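You operate a simulated robot arm through the tools that you are given. There is no shell and no other tool. Be economical: measure what you need, move in short steps, check, and stop when the job is done.

Carry out the task below with a simulated robot arm. There is one attempt and no reset: what you move stays moved.

TASK
Stand the teal sleeve beside the brush. It goes on the side that lies toward x +0.0, y -1.0 (a direction in the base frame), with about 3 cm between them.
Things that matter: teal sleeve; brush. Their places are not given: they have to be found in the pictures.

It is judged by the outcome, as a careful person would: the job done as asked, and still so three seconds after it is handed in. It fails if anything else is knocked over, pushed out of place, dropped, spilled or broken.

THE ROBOT
A 6-joint arm with a two-finger parallel gripper, fixed in place. Base frame: the origin is at the foot of the arm, x ahead of it, y to its left, z up; the work surface is at about z = 0.86. Lengths are in m, angles in rad, forces in N, time in s.
With the tool pointing down near the work surface it reaches from about 0.26 to 0.68 m from the base axis. Its first joint turns from -1.152 to 1.152 rad. Payload 2.9 kg.
Tool frame: the origin (TCP) lies between the finger pads and is the grasp point; the fingertips stand 0.03 m ahead of it; z points along the fingers, y is the line along which they close. The gripper opens to 0.11 m. The fingers are 0.02 m wide and 0.01 m thick; the gripper's body (0.048 by 0.112 m) begins 0.055 m behind the TCP.
Orientation is told as [roll, pitch, yaw] about the base's x, y, z axes, in that order, counted from this pose: with the fingers straight down and closing along the base's y, the tool's x points along the base's -x, its y along +y and its z along -z.

THE INTERFACE
- The arm moves only by the tool apply_moves. Its argument "commands" is text: rows parted by semicolons, each of 7 numbers parted by spaces: the gripper command, from -1 (fully open) to 1 (shut), values between in proportion, then the shift along the tool's x, y, z in m, then the turn, a rotation vector about the tool's x, y, z in rad. In form: grip x y z wx wy wz; .... A call has 1 to 20 rows; each row is the pose to reach, as a shift and turn from the pose commanded when the call began, along the tool's axes at that moment. A row lasts 0.2 s, in which the tool goes at most 0.05 m and 0.15 rad; a call with a longer step from one row to the next is refused whole, and so is a gripper value outside its range. A pose out of reach is approached as far as the arm can. The call stops where the force on the tool passes 40 N (or 10 N more than at its start, if that is more) or the arm is blocked; 0.2 s more then pass. The fingers move at their own pace (about 0.108 m/s each) and stop on an object; they squeeze with about 30 N. The grip force told is the motor's: it shows also when the fingers shut on nothing. Time passes only in rows, and 0.2 s behind the last, so rows that repeat a pose let the fingers close. It gives the time, the measured TCP pose, the force on the tool (base axes), the opening and the grip force at its end, in the units of the frame above (readings bear some noise), and new pictures: "pictures" is both (left out), scene, wrist or none.
- Cameras (640 x 400 px; columns grow to the right, rows downward): "scene" is fixed at [0.0739, 0.4282, 1.3892]; the picture's right is [-0.80, -0.60, 0.00], its down [-0.31, 0.42, -0.85] and it looks along [0.51, -0.68, -0.52] (base axes); focal length 364 px, centre (320, 200). "wrist" rides on the gripper at [-0.036, 0, -0.057] in the tool frame; the picture's right is [0.00, -1.00, 0.00], its down [0.97, 0.00, -0.24] and it looks along [0.24, 0.00, 0.97] (tool axes); focal length 218 px, centre (320, 200).
- point_at(camera, pixels): for up to 12 pixels [column, row] of the newest picture of that camera ("zoom" is the newest enlarged one), the place [x, y, z] in the base frame of the surface seen there, good to about 0.002 m. No time passes.
- close_up(camera, box): a new picture of the part [left, top, right, bottom] of that camera's present view, enlarged. No time passes.
- hand_in(): hands the job in; it is judged then, once.

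Work in short steps. Measure before you move; look again where a grasp or a placing could have gone wrong, and mend it. You have 60 turns and 100 pictures in all, the two below and enlarged ones among them. Open the gripper and draw the arm clear of the work before you hand the job in, unless the task says otherwise; then end with one line.

The tools are called after "Emit:" by a JSON object that holds its "name" and its "arguments". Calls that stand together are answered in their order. apply_moves: Moves the arm, as the interface text tells. Its arguments: {"type":"object","properties":{"commands":{"type":"string"},"pictures":{"type":"string","enum":["both","scene","wrist","none"]}},"required":["commands"]} The other tools are called the same way: point_at (camera, pixels) gives the place of the surface under pixels of a picture; close_up (camera, box) takes an enlarged picture of a part of a camera's view; hand_in () hands the job in.

At the start:

```text
time: 0.0
tcp_pos: [0.3712, -0.006, 1.1456]
orientation: [0.001, -0.001, 0.0]
ft_force: [-0.6, -0.6, 0.5]
width: 0.1101
grip_force: 0.0
```

scene: 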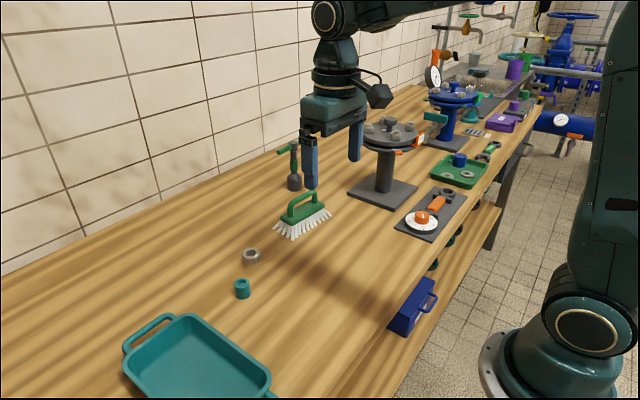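
wrist: 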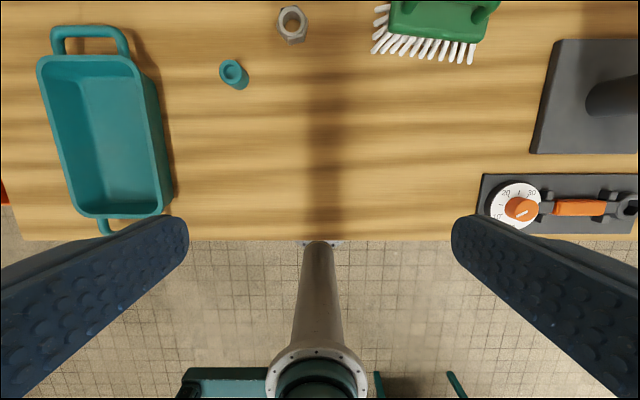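

The teal sleeve is at scene (242,288), the brush at (303,215). I zoom in to measure them.

Emit:
{"name": "close_up", "arguments": {"camera": "scene", "box": [220, 130, 420, 310]}}

Emit:
{"name": "point_at", "arguments": {"camera": "scene", "pixels": [[242, 282], [242, 292], [235, 282], [250, 283], [303, 197], [275, 232], [330, 213], [292, 238], [318, 195], [385, 170], [355, 193], [295, 185]]}}

Emit:
{"name": "point_at", "arguments": {"camera": "wrist", "pixels": [[232, 70], [240, 86], [222, 70], [247, 75], [374, 50], [470, 62], [390, 30], [490, 10], [440, 20], [530, 150], [550, 45]]}}

```text
2.22 times, centred on (320, 220) of scene
```

zoom: 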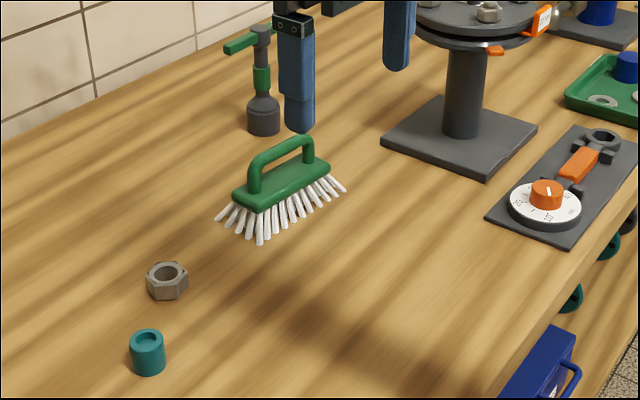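

```text
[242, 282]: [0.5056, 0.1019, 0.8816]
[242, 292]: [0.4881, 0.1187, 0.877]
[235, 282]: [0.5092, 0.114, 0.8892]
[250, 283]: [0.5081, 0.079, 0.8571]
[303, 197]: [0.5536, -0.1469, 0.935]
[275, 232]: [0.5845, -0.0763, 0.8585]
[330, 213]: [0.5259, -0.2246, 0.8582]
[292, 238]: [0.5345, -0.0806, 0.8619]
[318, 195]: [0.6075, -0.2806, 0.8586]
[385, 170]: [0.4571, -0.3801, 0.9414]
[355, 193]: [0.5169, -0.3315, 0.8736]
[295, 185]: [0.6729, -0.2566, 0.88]
```

```text
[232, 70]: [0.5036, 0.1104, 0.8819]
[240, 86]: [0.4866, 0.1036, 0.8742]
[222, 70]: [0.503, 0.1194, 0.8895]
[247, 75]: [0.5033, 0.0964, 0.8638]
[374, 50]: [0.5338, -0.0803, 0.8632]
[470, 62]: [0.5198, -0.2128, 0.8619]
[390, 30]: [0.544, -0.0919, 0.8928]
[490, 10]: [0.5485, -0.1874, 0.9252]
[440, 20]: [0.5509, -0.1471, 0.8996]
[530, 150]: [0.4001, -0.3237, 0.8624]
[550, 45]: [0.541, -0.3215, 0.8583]
```

The sleeve stands near (0.503, 0.107), about 3 cm across. The brush's -y end is near y=-0.225 and the stand plate starts near y=-0.32. I'll measure the stand's disc and the nut for clearance.

Emit:
{"name": "point_at", "arguments": {"camera": "scene", "pixels": [[363, 132], [370, 145], [385, 150], [405, 150], [347, 190], [388, 208], [390, 165], [251, 250], [258, 260], [243, 256], [392, 120], [417, 130]]}}

Emit:
{"name": "close_up", "arguments": {"camera": "wrist", "box": [200, 0, 640, 240]}}

```text
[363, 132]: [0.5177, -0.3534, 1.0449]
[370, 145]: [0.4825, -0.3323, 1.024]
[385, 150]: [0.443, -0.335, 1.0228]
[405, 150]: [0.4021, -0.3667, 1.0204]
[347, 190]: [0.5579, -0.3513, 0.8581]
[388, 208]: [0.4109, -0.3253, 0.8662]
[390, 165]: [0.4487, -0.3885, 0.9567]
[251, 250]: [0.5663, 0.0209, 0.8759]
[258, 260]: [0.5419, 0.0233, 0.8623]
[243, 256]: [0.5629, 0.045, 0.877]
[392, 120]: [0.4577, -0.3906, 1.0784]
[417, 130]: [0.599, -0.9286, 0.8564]
```

```text
1.45 times, centred on (420, 120) of wrist
```

zoom: 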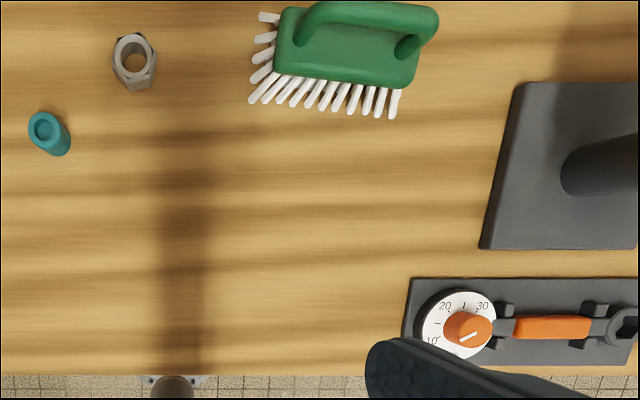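

Clearances are fine with the fingers closing along x. I turn the gripper by -90° about tool z while moving above the sleeve at z≈1.05.

Emit:
{"name": "apply_moves", "arguments": {"commands": "-1 -0.012 0.01 0.009 0 0 -0.143; -1 -0.024 0.02 0.018 0 0 -0.286; -1 -0.036 0.031 0.027 0 0 -0.428; -1 -0.049 0.041 0.036 0 0 -0.571; -1 -0.061 0.052 0.045 0 0 -0.714; -1 -0.073 0.062 0.054 0 0 -0.857; -1 -0.085 0.073 0.063 0 0 -1.0; -1 -0.097 0.083 0.072 0 0 -1.142; -1 -0.11 0.093 0.081 0 0 -1.285; -1 -0.122 0.104 0.09 0 0 -1.428; -1 -0.134 0.114 0.096 0 0 -1.5708; -1 -0.134 0.114 0.096 0 0 -1.5708; -1 -0.134 0.114 0.096 0 0 -1.5708"}}

```text
time: 2.8
tcp_pos: [0.5048, 0.1078, 1.0495]
orientation: [-0.001, 0.001, 1.573]
ft_force: [-0.6, -0.8, -0.3]
width: 0.1103
grip_force: 0.2
```

scene: 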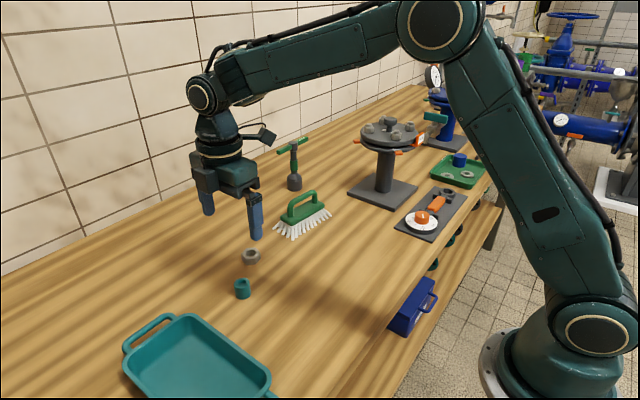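
wrist: 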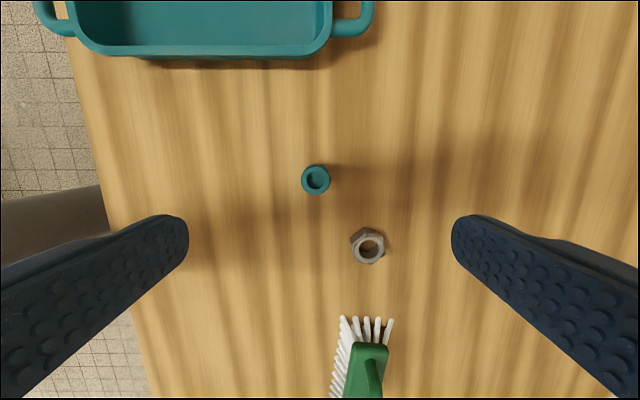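

The sleeve shows at wrist (316,180); measure its rim and the nut.

Emit:
{"name": "close_up", "arguments": {"camera": "wrist", "box": [270, 140, 398, 220]}}

Emit:
{"name": "point_at", "arguments": {"camera": "wrist", "pixels": [[303, 178], [328, 178], [315, 167], [316, 193], [316, 181], [352, 246], [367, 228], [345, 320], [392, 322]]}}

```text
5.00 times, centred on (334, 180) of wrist
```

zoom: 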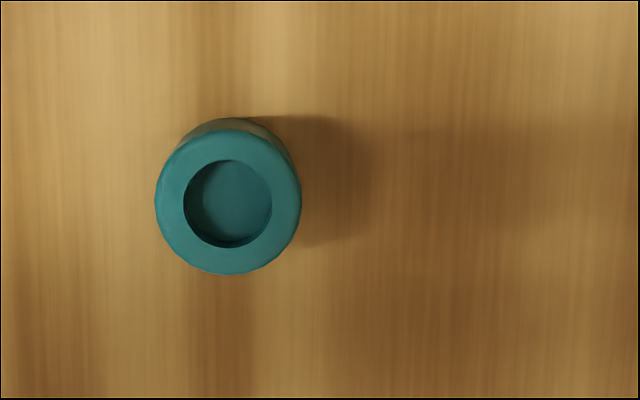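

```text
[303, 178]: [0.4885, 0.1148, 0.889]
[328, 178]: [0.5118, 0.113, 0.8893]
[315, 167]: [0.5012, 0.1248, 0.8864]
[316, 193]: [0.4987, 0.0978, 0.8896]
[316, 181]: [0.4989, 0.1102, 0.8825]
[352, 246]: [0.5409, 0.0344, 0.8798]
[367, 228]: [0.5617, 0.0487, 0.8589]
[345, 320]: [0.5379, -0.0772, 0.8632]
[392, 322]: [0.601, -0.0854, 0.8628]
```

Sleeve centre ≈ (0.500, 0.1107), top 0.8895, diameter ≈ 0.027. I descend to z≈0.896 (tips 6 mm above the table) and close.

Emit:
{"name": "apply_moves", "arguments": {"commands": "-1 -0.0028 0.0048 0.04 0 0 0; -1 -0.0028 0.0048 0.08 0 0 0; -1 -0.0028 0.0048 0.115 0 0 0; -1 -0.0028 0.0048 0.14 0 0 0; -1 -0.0028 0.0048 0.1535 0 0 0; -1 -0.0028 0.0048 0.1535 0 0 0; 1 -0.0028 0.0048 0.1535 0 0 0; 1 -0.0028 0.0048 0.1535 0 0 0; 1 -0.0028 0.0048 0.1535 0 0 0; 1 -0.0028 0.0048 0.1535 0 0 0"}}

```text
time: 5.0
tcp_pos: [0.5008, 0.1104, 0.8973]
orientation: [0.001, 0.001, 1.57]
ft_force: [0.8, 0.6, 0.0]
width: 0.0286
grip_force: 29.5
```

scene: 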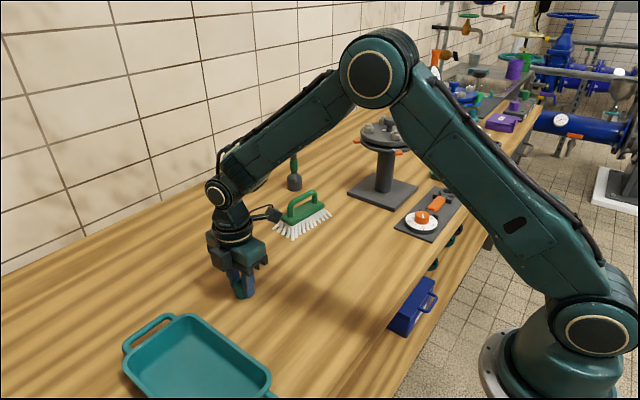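
wrist: 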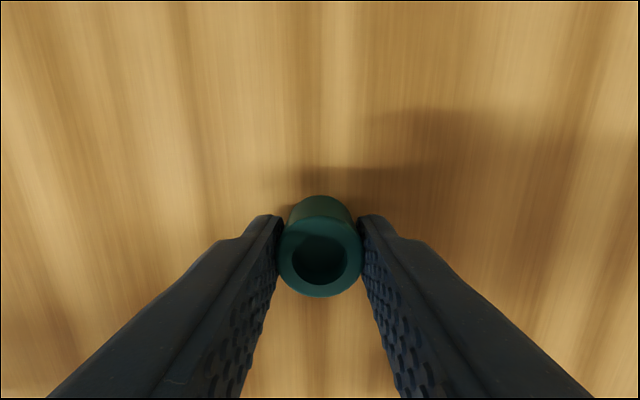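

Grip holds at 0.0286 m. I lift and carry it to hover above the brush (y≈-0.15, z≈1.07) to measure its -y end.

Emit:
{"name": "apply_moves", "arguments": {"commands": "1 0 0 -0.03 0 0 0; 1 0 0 -0.075 0 0 0; 1 0 0 -0.12 0 0 0; 1 0.02 -0.005 -0.155 0 0 0; 1 0.06 -0.015 -0.173 0 0 0; 1 0.1 -0.025 -0.173 0 0 0; 1 0.14 -0.035 -0.173 0 0 0; 1 0.18 -0.045 -0.173 0 0 0; 1 0.22 -0.052 -0.173 0 0 0; 1 0.25 -0.052 -0.173 0 0 0; 1 0.26 -0.052 -0.173 0 0 0; 1 0.26 -0.052 -0.173 0 0 0; 1 0.26 -0.052 -0.173 0 0 0"}}

```text
time: 7.8
tcp_pos: [0.552, -0.1495, 1.0699]
orientation: [0.0, 0.001, 1.569]
ft_force: [0.0, -0.5, -0.8]
width: 0.0286
grip_force: 29.7
```

scene: 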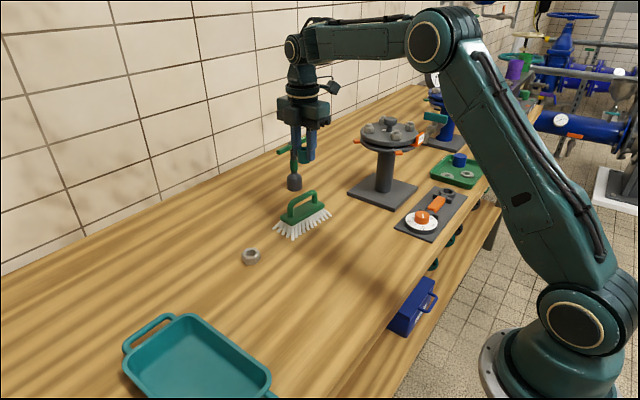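
wrist: 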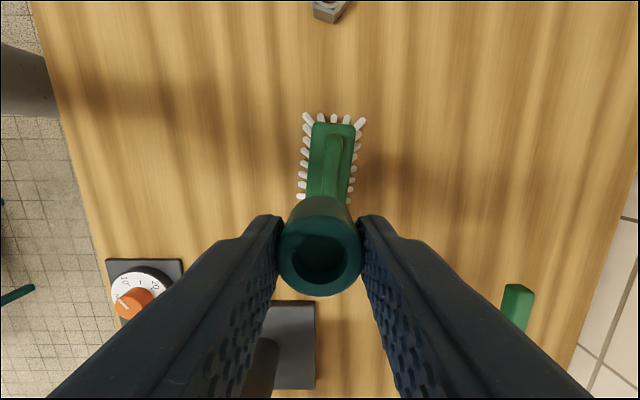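

The brush's far end is hidden by the sleeve; from above the target it will be in view. I move to y≈-0.272 at the same height.

Emit:
{"name": "point_at", "arguments": {"camera": "wrist", "pixels": [[515, 305], [304, 115], [363, 121], [301, 198], [350, 192], [314, 303]]}}

Emit:
{"name": "apply_moves", "arguments": {"commands": "1 0.03 0 0 0 0 0; 1 0.07 0 0 0 0 0; 1 0.105 0 0 0 0 0; 1 0.1225 0 0 0 0 0; 1 0.1225 0 0 0 0 0; 1 0.1225 0 0 0 0 0"}}

```text
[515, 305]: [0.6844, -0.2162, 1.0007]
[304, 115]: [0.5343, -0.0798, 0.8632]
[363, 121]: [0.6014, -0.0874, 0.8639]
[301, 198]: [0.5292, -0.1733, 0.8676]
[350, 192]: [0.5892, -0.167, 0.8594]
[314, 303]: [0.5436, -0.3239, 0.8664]
```

```text
time: 9.2
tcp_pos: [0.5518, -0.2715, 1.0686]
orientation: [0.001, 0.001, 1.572]
ft_force: [0.0, 1.0, 0.3]
width: 0.0288
grip_force: 30.1
```

scene: 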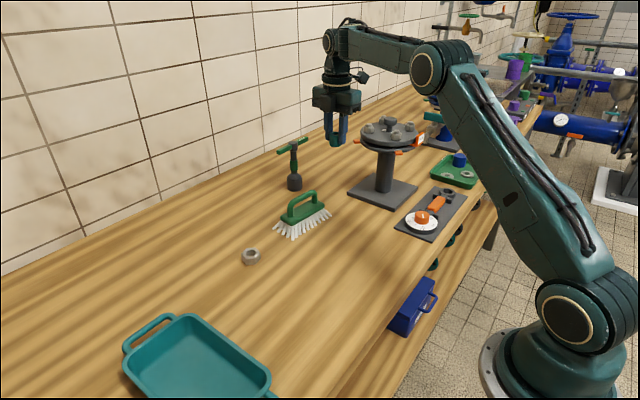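
wrist: 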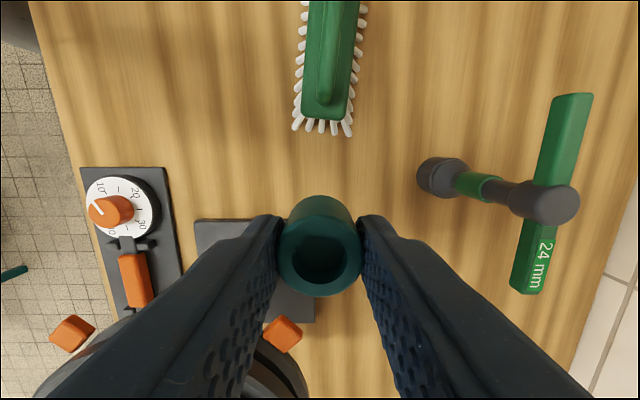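

Measure the bristle tips at (297,127), (321,132), (348,133), the T-handled tool, and the plate edge.

Emit:
{"name": "point_at", "arguments": {"camera": "wrist", "pixels": [[296, 127], [309, 130], [321, 131], [334, 133], [349, 134], [320, 119], [525, 290], [517, 282], [421, 180], [240, 221], [308, 319], [550, 115]]}}

Emit:
{"name": "close_up", "arguments": {"camera": "wrist", "box": [240, 80, 432, 200]}}

```text
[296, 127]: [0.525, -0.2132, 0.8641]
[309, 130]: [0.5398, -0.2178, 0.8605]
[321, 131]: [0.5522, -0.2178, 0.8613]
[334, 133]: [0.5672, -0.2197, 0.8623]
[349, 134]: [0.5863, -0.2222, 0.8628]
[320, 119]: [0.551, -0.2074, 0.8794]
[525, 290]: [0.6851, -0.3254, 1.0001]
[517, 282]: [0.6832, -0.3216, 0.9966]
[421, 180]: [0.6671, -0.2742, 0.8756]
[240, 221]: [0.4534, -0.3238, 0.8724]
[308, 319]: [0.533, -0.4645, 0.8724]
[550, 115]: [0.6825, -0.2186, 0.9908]
```

```text
3.33 times, centred on (336, 140) of wrist
```

zoom: 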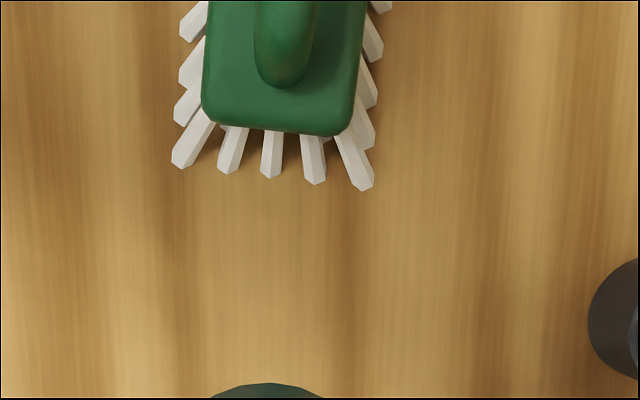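

Bristle end is at y≈-0.2195 near x=0.56; brush axis x≈0.56. Target sleeve centre (0.561, -0.263). Surroundings are clear (T-tool at x≥0.667, plate at y≤-0.324). Lower to the pick height.

Emit:
{"name": "apply_moves", "arguments": {"commands": "1 -0.0085 -0.0095 0.02 0 0 0; 1 -0.0085 -0.0095 0.06 0 0 0; 1 -0.0085 -0.0095 0.1 0 0 0; 1 -0.0085 -0.0095 0.135 0 0 0; 1 -0.0085 -0.0095 0.155 0 0 0; 1 -0.0085 -0.0095 0.166 0 0 0; 1 -0.0085 -0.0095 0.172 0 0 0; 1 -0.0085 -0.0095 0.172 0 0 0; 1 -0.0085 -0.0095 0.172 0 0 0"}}

```text
time: 11.2
tcp_pos: [0.5629, -0.2608, 0.8979]
orientation: [0.001, -0.002, 1.574]
ft_force: [7.6, 8.9, 4.0]
width: 0.0286
grip_force: 30.2
```

scene: 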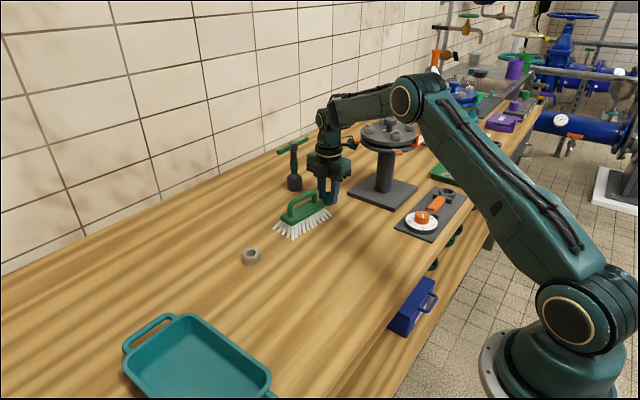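
wrist: 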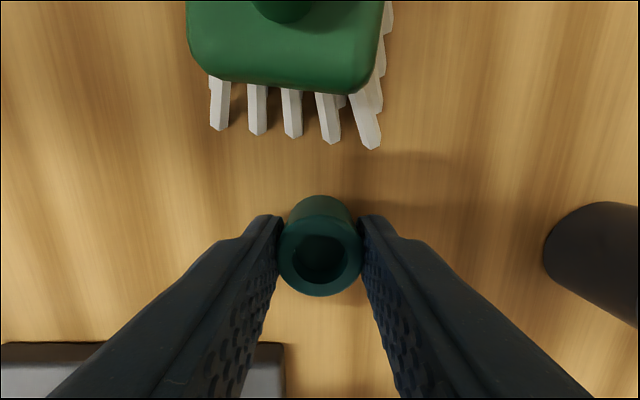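

Sideways force of (7.6, 8.9) N and a small displacement away from the stand hint at contact with it. I look close before doing anything.

Emit:
{"name": "close_up", "arguments": {"camera": "scene", "box": [270, 70, 462, 220]}}

Emit:
{"name": "apply_moves", "arguments": {"commands": "1 0 0 0 0 0 0", "pictures": "none"}}

```text
2.67 times, centred on (366, 145) of scene
```

zoom: 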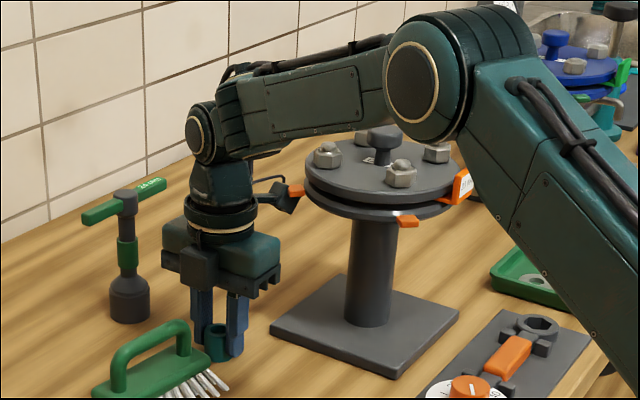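

```text
time: 11.6
tcp_pos: [0.5633, -0.2608, 0.8969]
orientation: [-0.004, 0.001, 1.576]
ft_force: [11.2, 11.1, 5.4]
width: 0.0284
grip_force: 29.9
```

The bracket on the gripper's tool +x side (zoom 285,195) touches the stand's orange tab. I raise straight up to come free, then will turn the gripper half around so the bracket faces away.

Emit:
{"name": "apply_moves", "arguments": {"commands": "1 0 0 -0.004 0 0 0; 1 0 0 -0.01 0 0 0; 1 0 0 -0.02 0 0 0; 1 0 0 -0.035 0 0 0; 1 0 0 -0.07 0 0 0; 1 0 0 -0.11 0 0 0; 1 0 0 -0.15 0 0 0; 1 0 0 -0.19 0 0 0; 1 0 0 -0.23 0 0 0; 1 0 0 -0.25 0 0 0; 1 0 0 -0.25 0 0 0"}}

Emit:
{"name": "close_up", "arguments": {"camera": "scene", "box": [270, 20, 480, 220]}}

```text
time: 14.0
tcp_pos: [0.5604, -0.2619, 1.1467]
orientation: [0.003, 0.0, 1.572]
ft_force: [0.4, 0.0, -1.0]
width: 0.0285
grip_force: 30.4
out of reach, approached as far as the arm can: row 10
```

scene: 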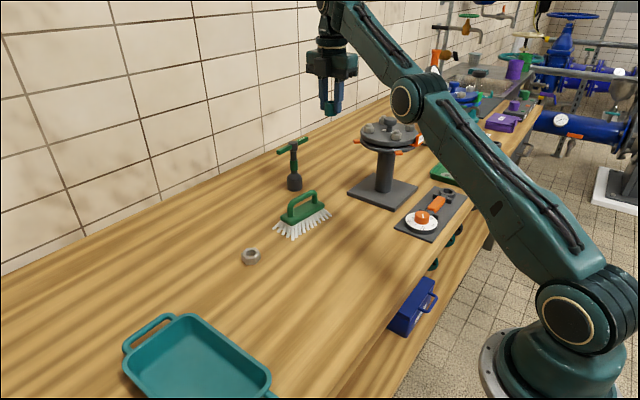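
wrist: 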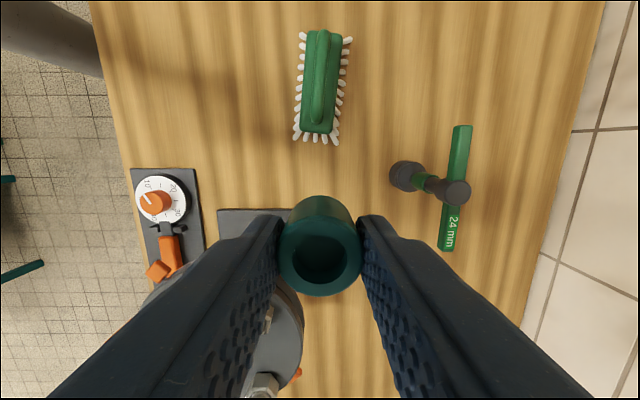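

```text
2.00 times, centred on (375, 120) of scene
```

zoom: 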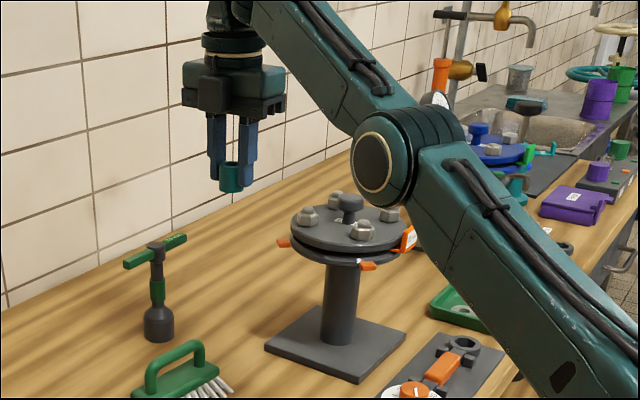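

The arm is free and the tab sits where it was (360,141). Now I turn by +π about tool z at this height, in two calls.

Emit:
{"name": "apply_moves", "arguments": {"commands": "1 0 0 0.01 0 0 0.149; 1 0 0 0.01 0 0 0.298; 1 0 0 0.01 0 0 0.447; 1 0 0 0.01 0 0 0.596; 1 0 0 0.01 0 0 0.745; 1 0 0 0.01 0 0 0.894; 1 0 0 0.01 0 0 1.043; 1 0 0 0.01 0 0 1.192; 1 0 0 0.01 0 0 1.341; 1 0 0 0.01 0 0 1.49; 1 0 0 0.01 0 0 1.639; 1 0 0 0.01 0 0 1.788; 1 0 0 0.01 0 0 1.937; 1 0 0 0.01 0 0 2.086; 1 0 0 0.01 0 0 2.235; 1 0 0 0.01 0 0 2.384; 1 0 0 0.01 0 0 2.533; 1 0 0 0.01 0 0 2.682; 1 0 0 0.01 0 0 2.831; 1 0 0 0.01 0 0 2.98", "pictures": "none"}}

Emit:
{"name": "apply_moves", "arguments": {"commands": "1 0 0 0 0 0 0.08; 1 0 0 0 0 0 0.161; 1 0 0 0 0 0 0.161; 1 0 0 0 0 0 0.161"}}

```text
time: 18.2
tcp_pos: [0.5622, -0.2617, 1.1362]
orientation: [0.0, -0.001, -1.412]
ft_force: [0.3, -0.6, -2.0]
width: 0.0282
grip_force: 29.4
```

```text
time: 19.2
tcp_pos: [0.5611, -0.2632, 1.1376]
orientation: [0.001, -0.001, -1.571]
ft_force: [-0.3, -0.8, -1.0]
width: 0.0285
grip_force: 30.2
```

scene: 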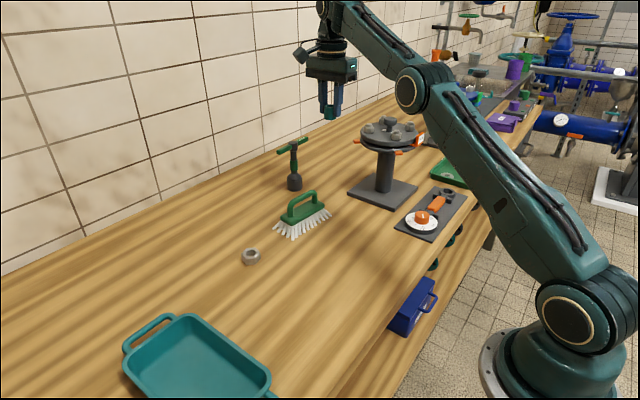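
wrist: 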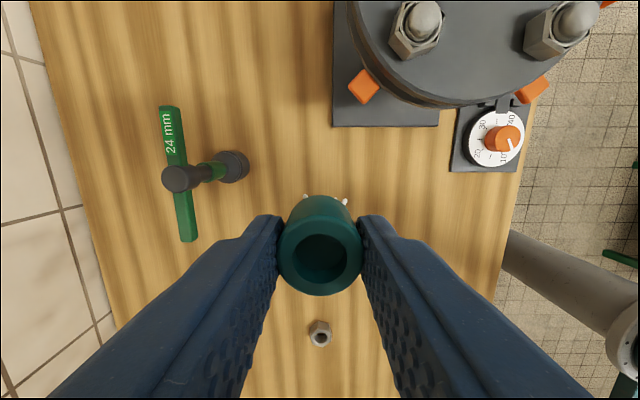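

The bracket now faces +y, above free space. I descend most of the way and check the force.

Emit:
{"name": "apply_moves", "arguments": {"commands": "1 0 0 0.03 0 0 0; 1 0 0 0.07 0 0 0; 1 0 0 0.11 0 0 0; 1 0 0 0.15 0 0 0; 1 0 0 0.19 0 0 0; 1 0 0 0.215 0 0 0; 1 0 0 0.23 0 0 0; 1 0 0 0.23 0 0 0; 1 0 0 0.23 0 0 0"}}

Emit:
{"name": "close_up", "arguments": {"camera": "scene", "box": [260, 70, 452, 220]}}

```text
time: 21.2
tcp_pos: [0.5616, -0.2642, 0.9067]
orientation: [0.0, 0.0, -1.57]
ft_force: [0.0, 0.9, -1.8]
width: 0.0282
grip_force: 29.8
```

scene: 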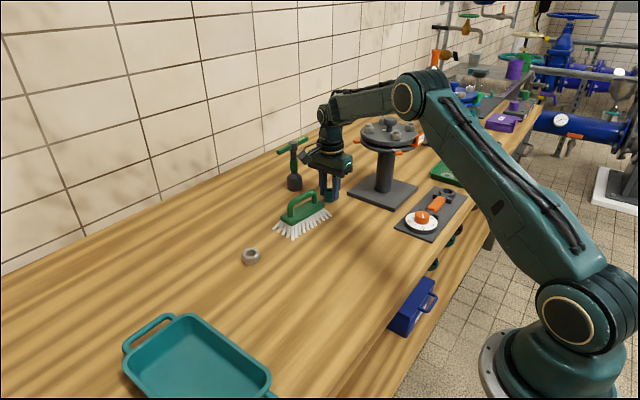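
wrist: 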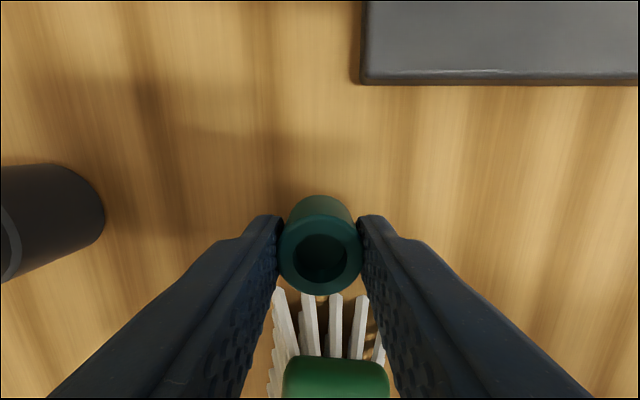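

```text
2.67 times, centred on (356, 145) of scene
```

zoom: 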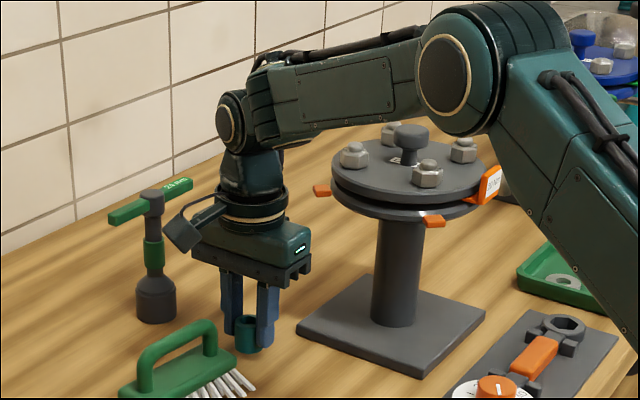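

No contact now. I lower the last ~9 mm, then open part way.

Emit:
{"name": "apply_moves", "arguments": {"commands": "1 0 0 0.005 0 0 0; 1 0 0 0.0085 0 0 0; 1 0 0 0.0085 0 0 0; 1 0 0 0.0085 0 0 0", "pictures": "none"}}

```text
time: 22.2
tcp_pos: [0.5613, -0.2639, 0.898]
orientation: [0.001, 0.001, -1.571]
ft_force: [0.1, -0.4, -1.1]
width: 0.0284
grip_force: 30.3
```

Near-zero force at z=0.898, within ~1 mm of resting. Open and rise straight up.

Emit:
{"name": "apply_moves", "arguments": {"commands": "0.4 0 0 0.0005 0 0 0; 0 0 0 0.0005 0 0 0; -0.2 0 0 0.0005 0 0 0; -0.2 0 0 0.0005 0 0 0; -0.2 0 0 -0.02 0 0 0; -0.2 0 0 -0.06 0 0 0; -0.2 0 0 -0.1 0 0 0; -0.2 0 0 -0.15 0 0 0; -0.2 0 0 -0.19 0 0 0; -0.2 0 0 -0.22 0 0 0; -0.2 0 0 -0.22 0 0 0"}}

Emit:
{"name": "close_up", "arguments": {"camera": "scene", "box": [260, 100, 452, 250]}}

```text
time: 24.6
tcp_pos: [0.5624, -0.2615, 1.1186]
orientation: [-0.001, 0.001, -1.572]
ft_force: [-0.1, -0.1, -0.1]
width: 0.0659
grip_force: 0.1
```

scene: 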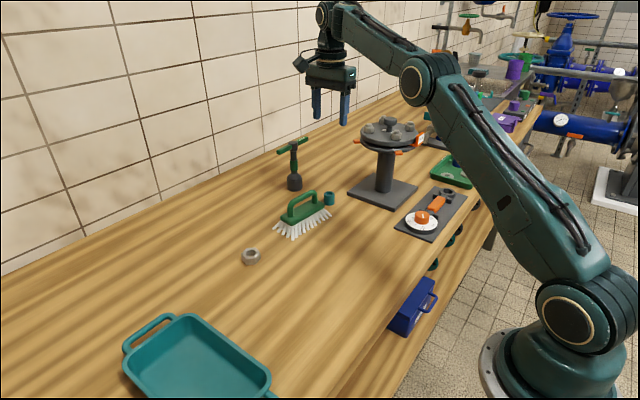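
wrist: 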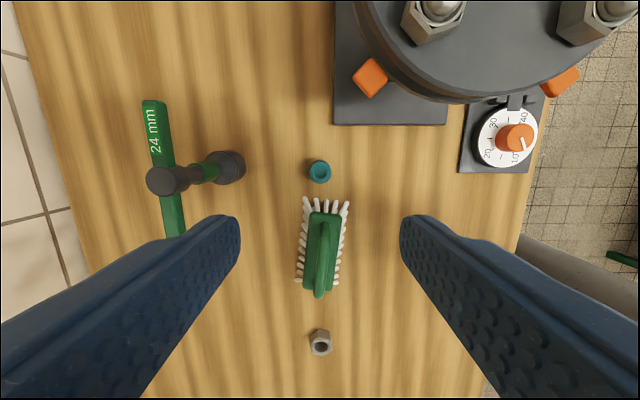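

```text
2.67 times, centred on (356, 175) of scene
```

zoom: 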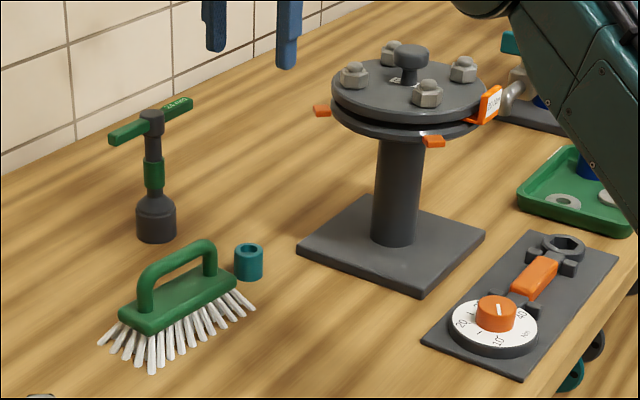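

The sleeve stands upright at wrist (320,171). I verify the gap and open the gripper fully.

Emit:
{"name": "point_at", "arguments": {"camera": "wrist", "pixels": [[320, 183], [320, 161], [309, 172], [331, 172], [306, 199], [327, 201], [317, 201], [347, 204], [337, 203]]}}

Emit:
{"name": "apply_moves", "arguments": {"commands": "-1 0 0 0 0 0 0; -1 0 0 0 0 0 0", "pictures": "none"}}

```text
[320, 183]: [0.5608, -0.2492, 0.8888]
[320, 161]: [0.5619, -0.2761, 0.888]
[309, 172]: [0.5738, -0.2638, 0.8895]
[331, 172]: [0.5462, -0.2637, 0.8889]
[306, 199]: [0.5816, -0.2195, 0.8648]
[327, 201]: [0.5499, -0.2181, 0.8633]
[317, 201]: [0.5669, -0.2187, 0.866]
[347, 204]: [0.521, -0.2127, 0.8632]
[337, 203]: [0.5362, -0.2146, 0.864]
```

```text
time: 25.2
tcp_pos: [0.563, -0.262, 1.1182]
orientation: [0.001, -0.001, -1.572]
ft_force: [0.4, -1.4, 0.6]
width: 0.11
grip_force: 0.1
```

The gap is about 0.03 m (sleeve edge at y -0.249, bristles at -0.219). The sleeve is upright, nothing else has moved and the arm is clear.

Emit:
{"name": "hand_in", "arguments": {}}

```text
The job is handed in.
```

The teal sleeve stands upright on the brush's -y side, about 3 cm from the bristle tips. On the first lowering, the gripper's bracket lightly touched an orange tab on the nearby stand, and in the pictures the tab had not moved.
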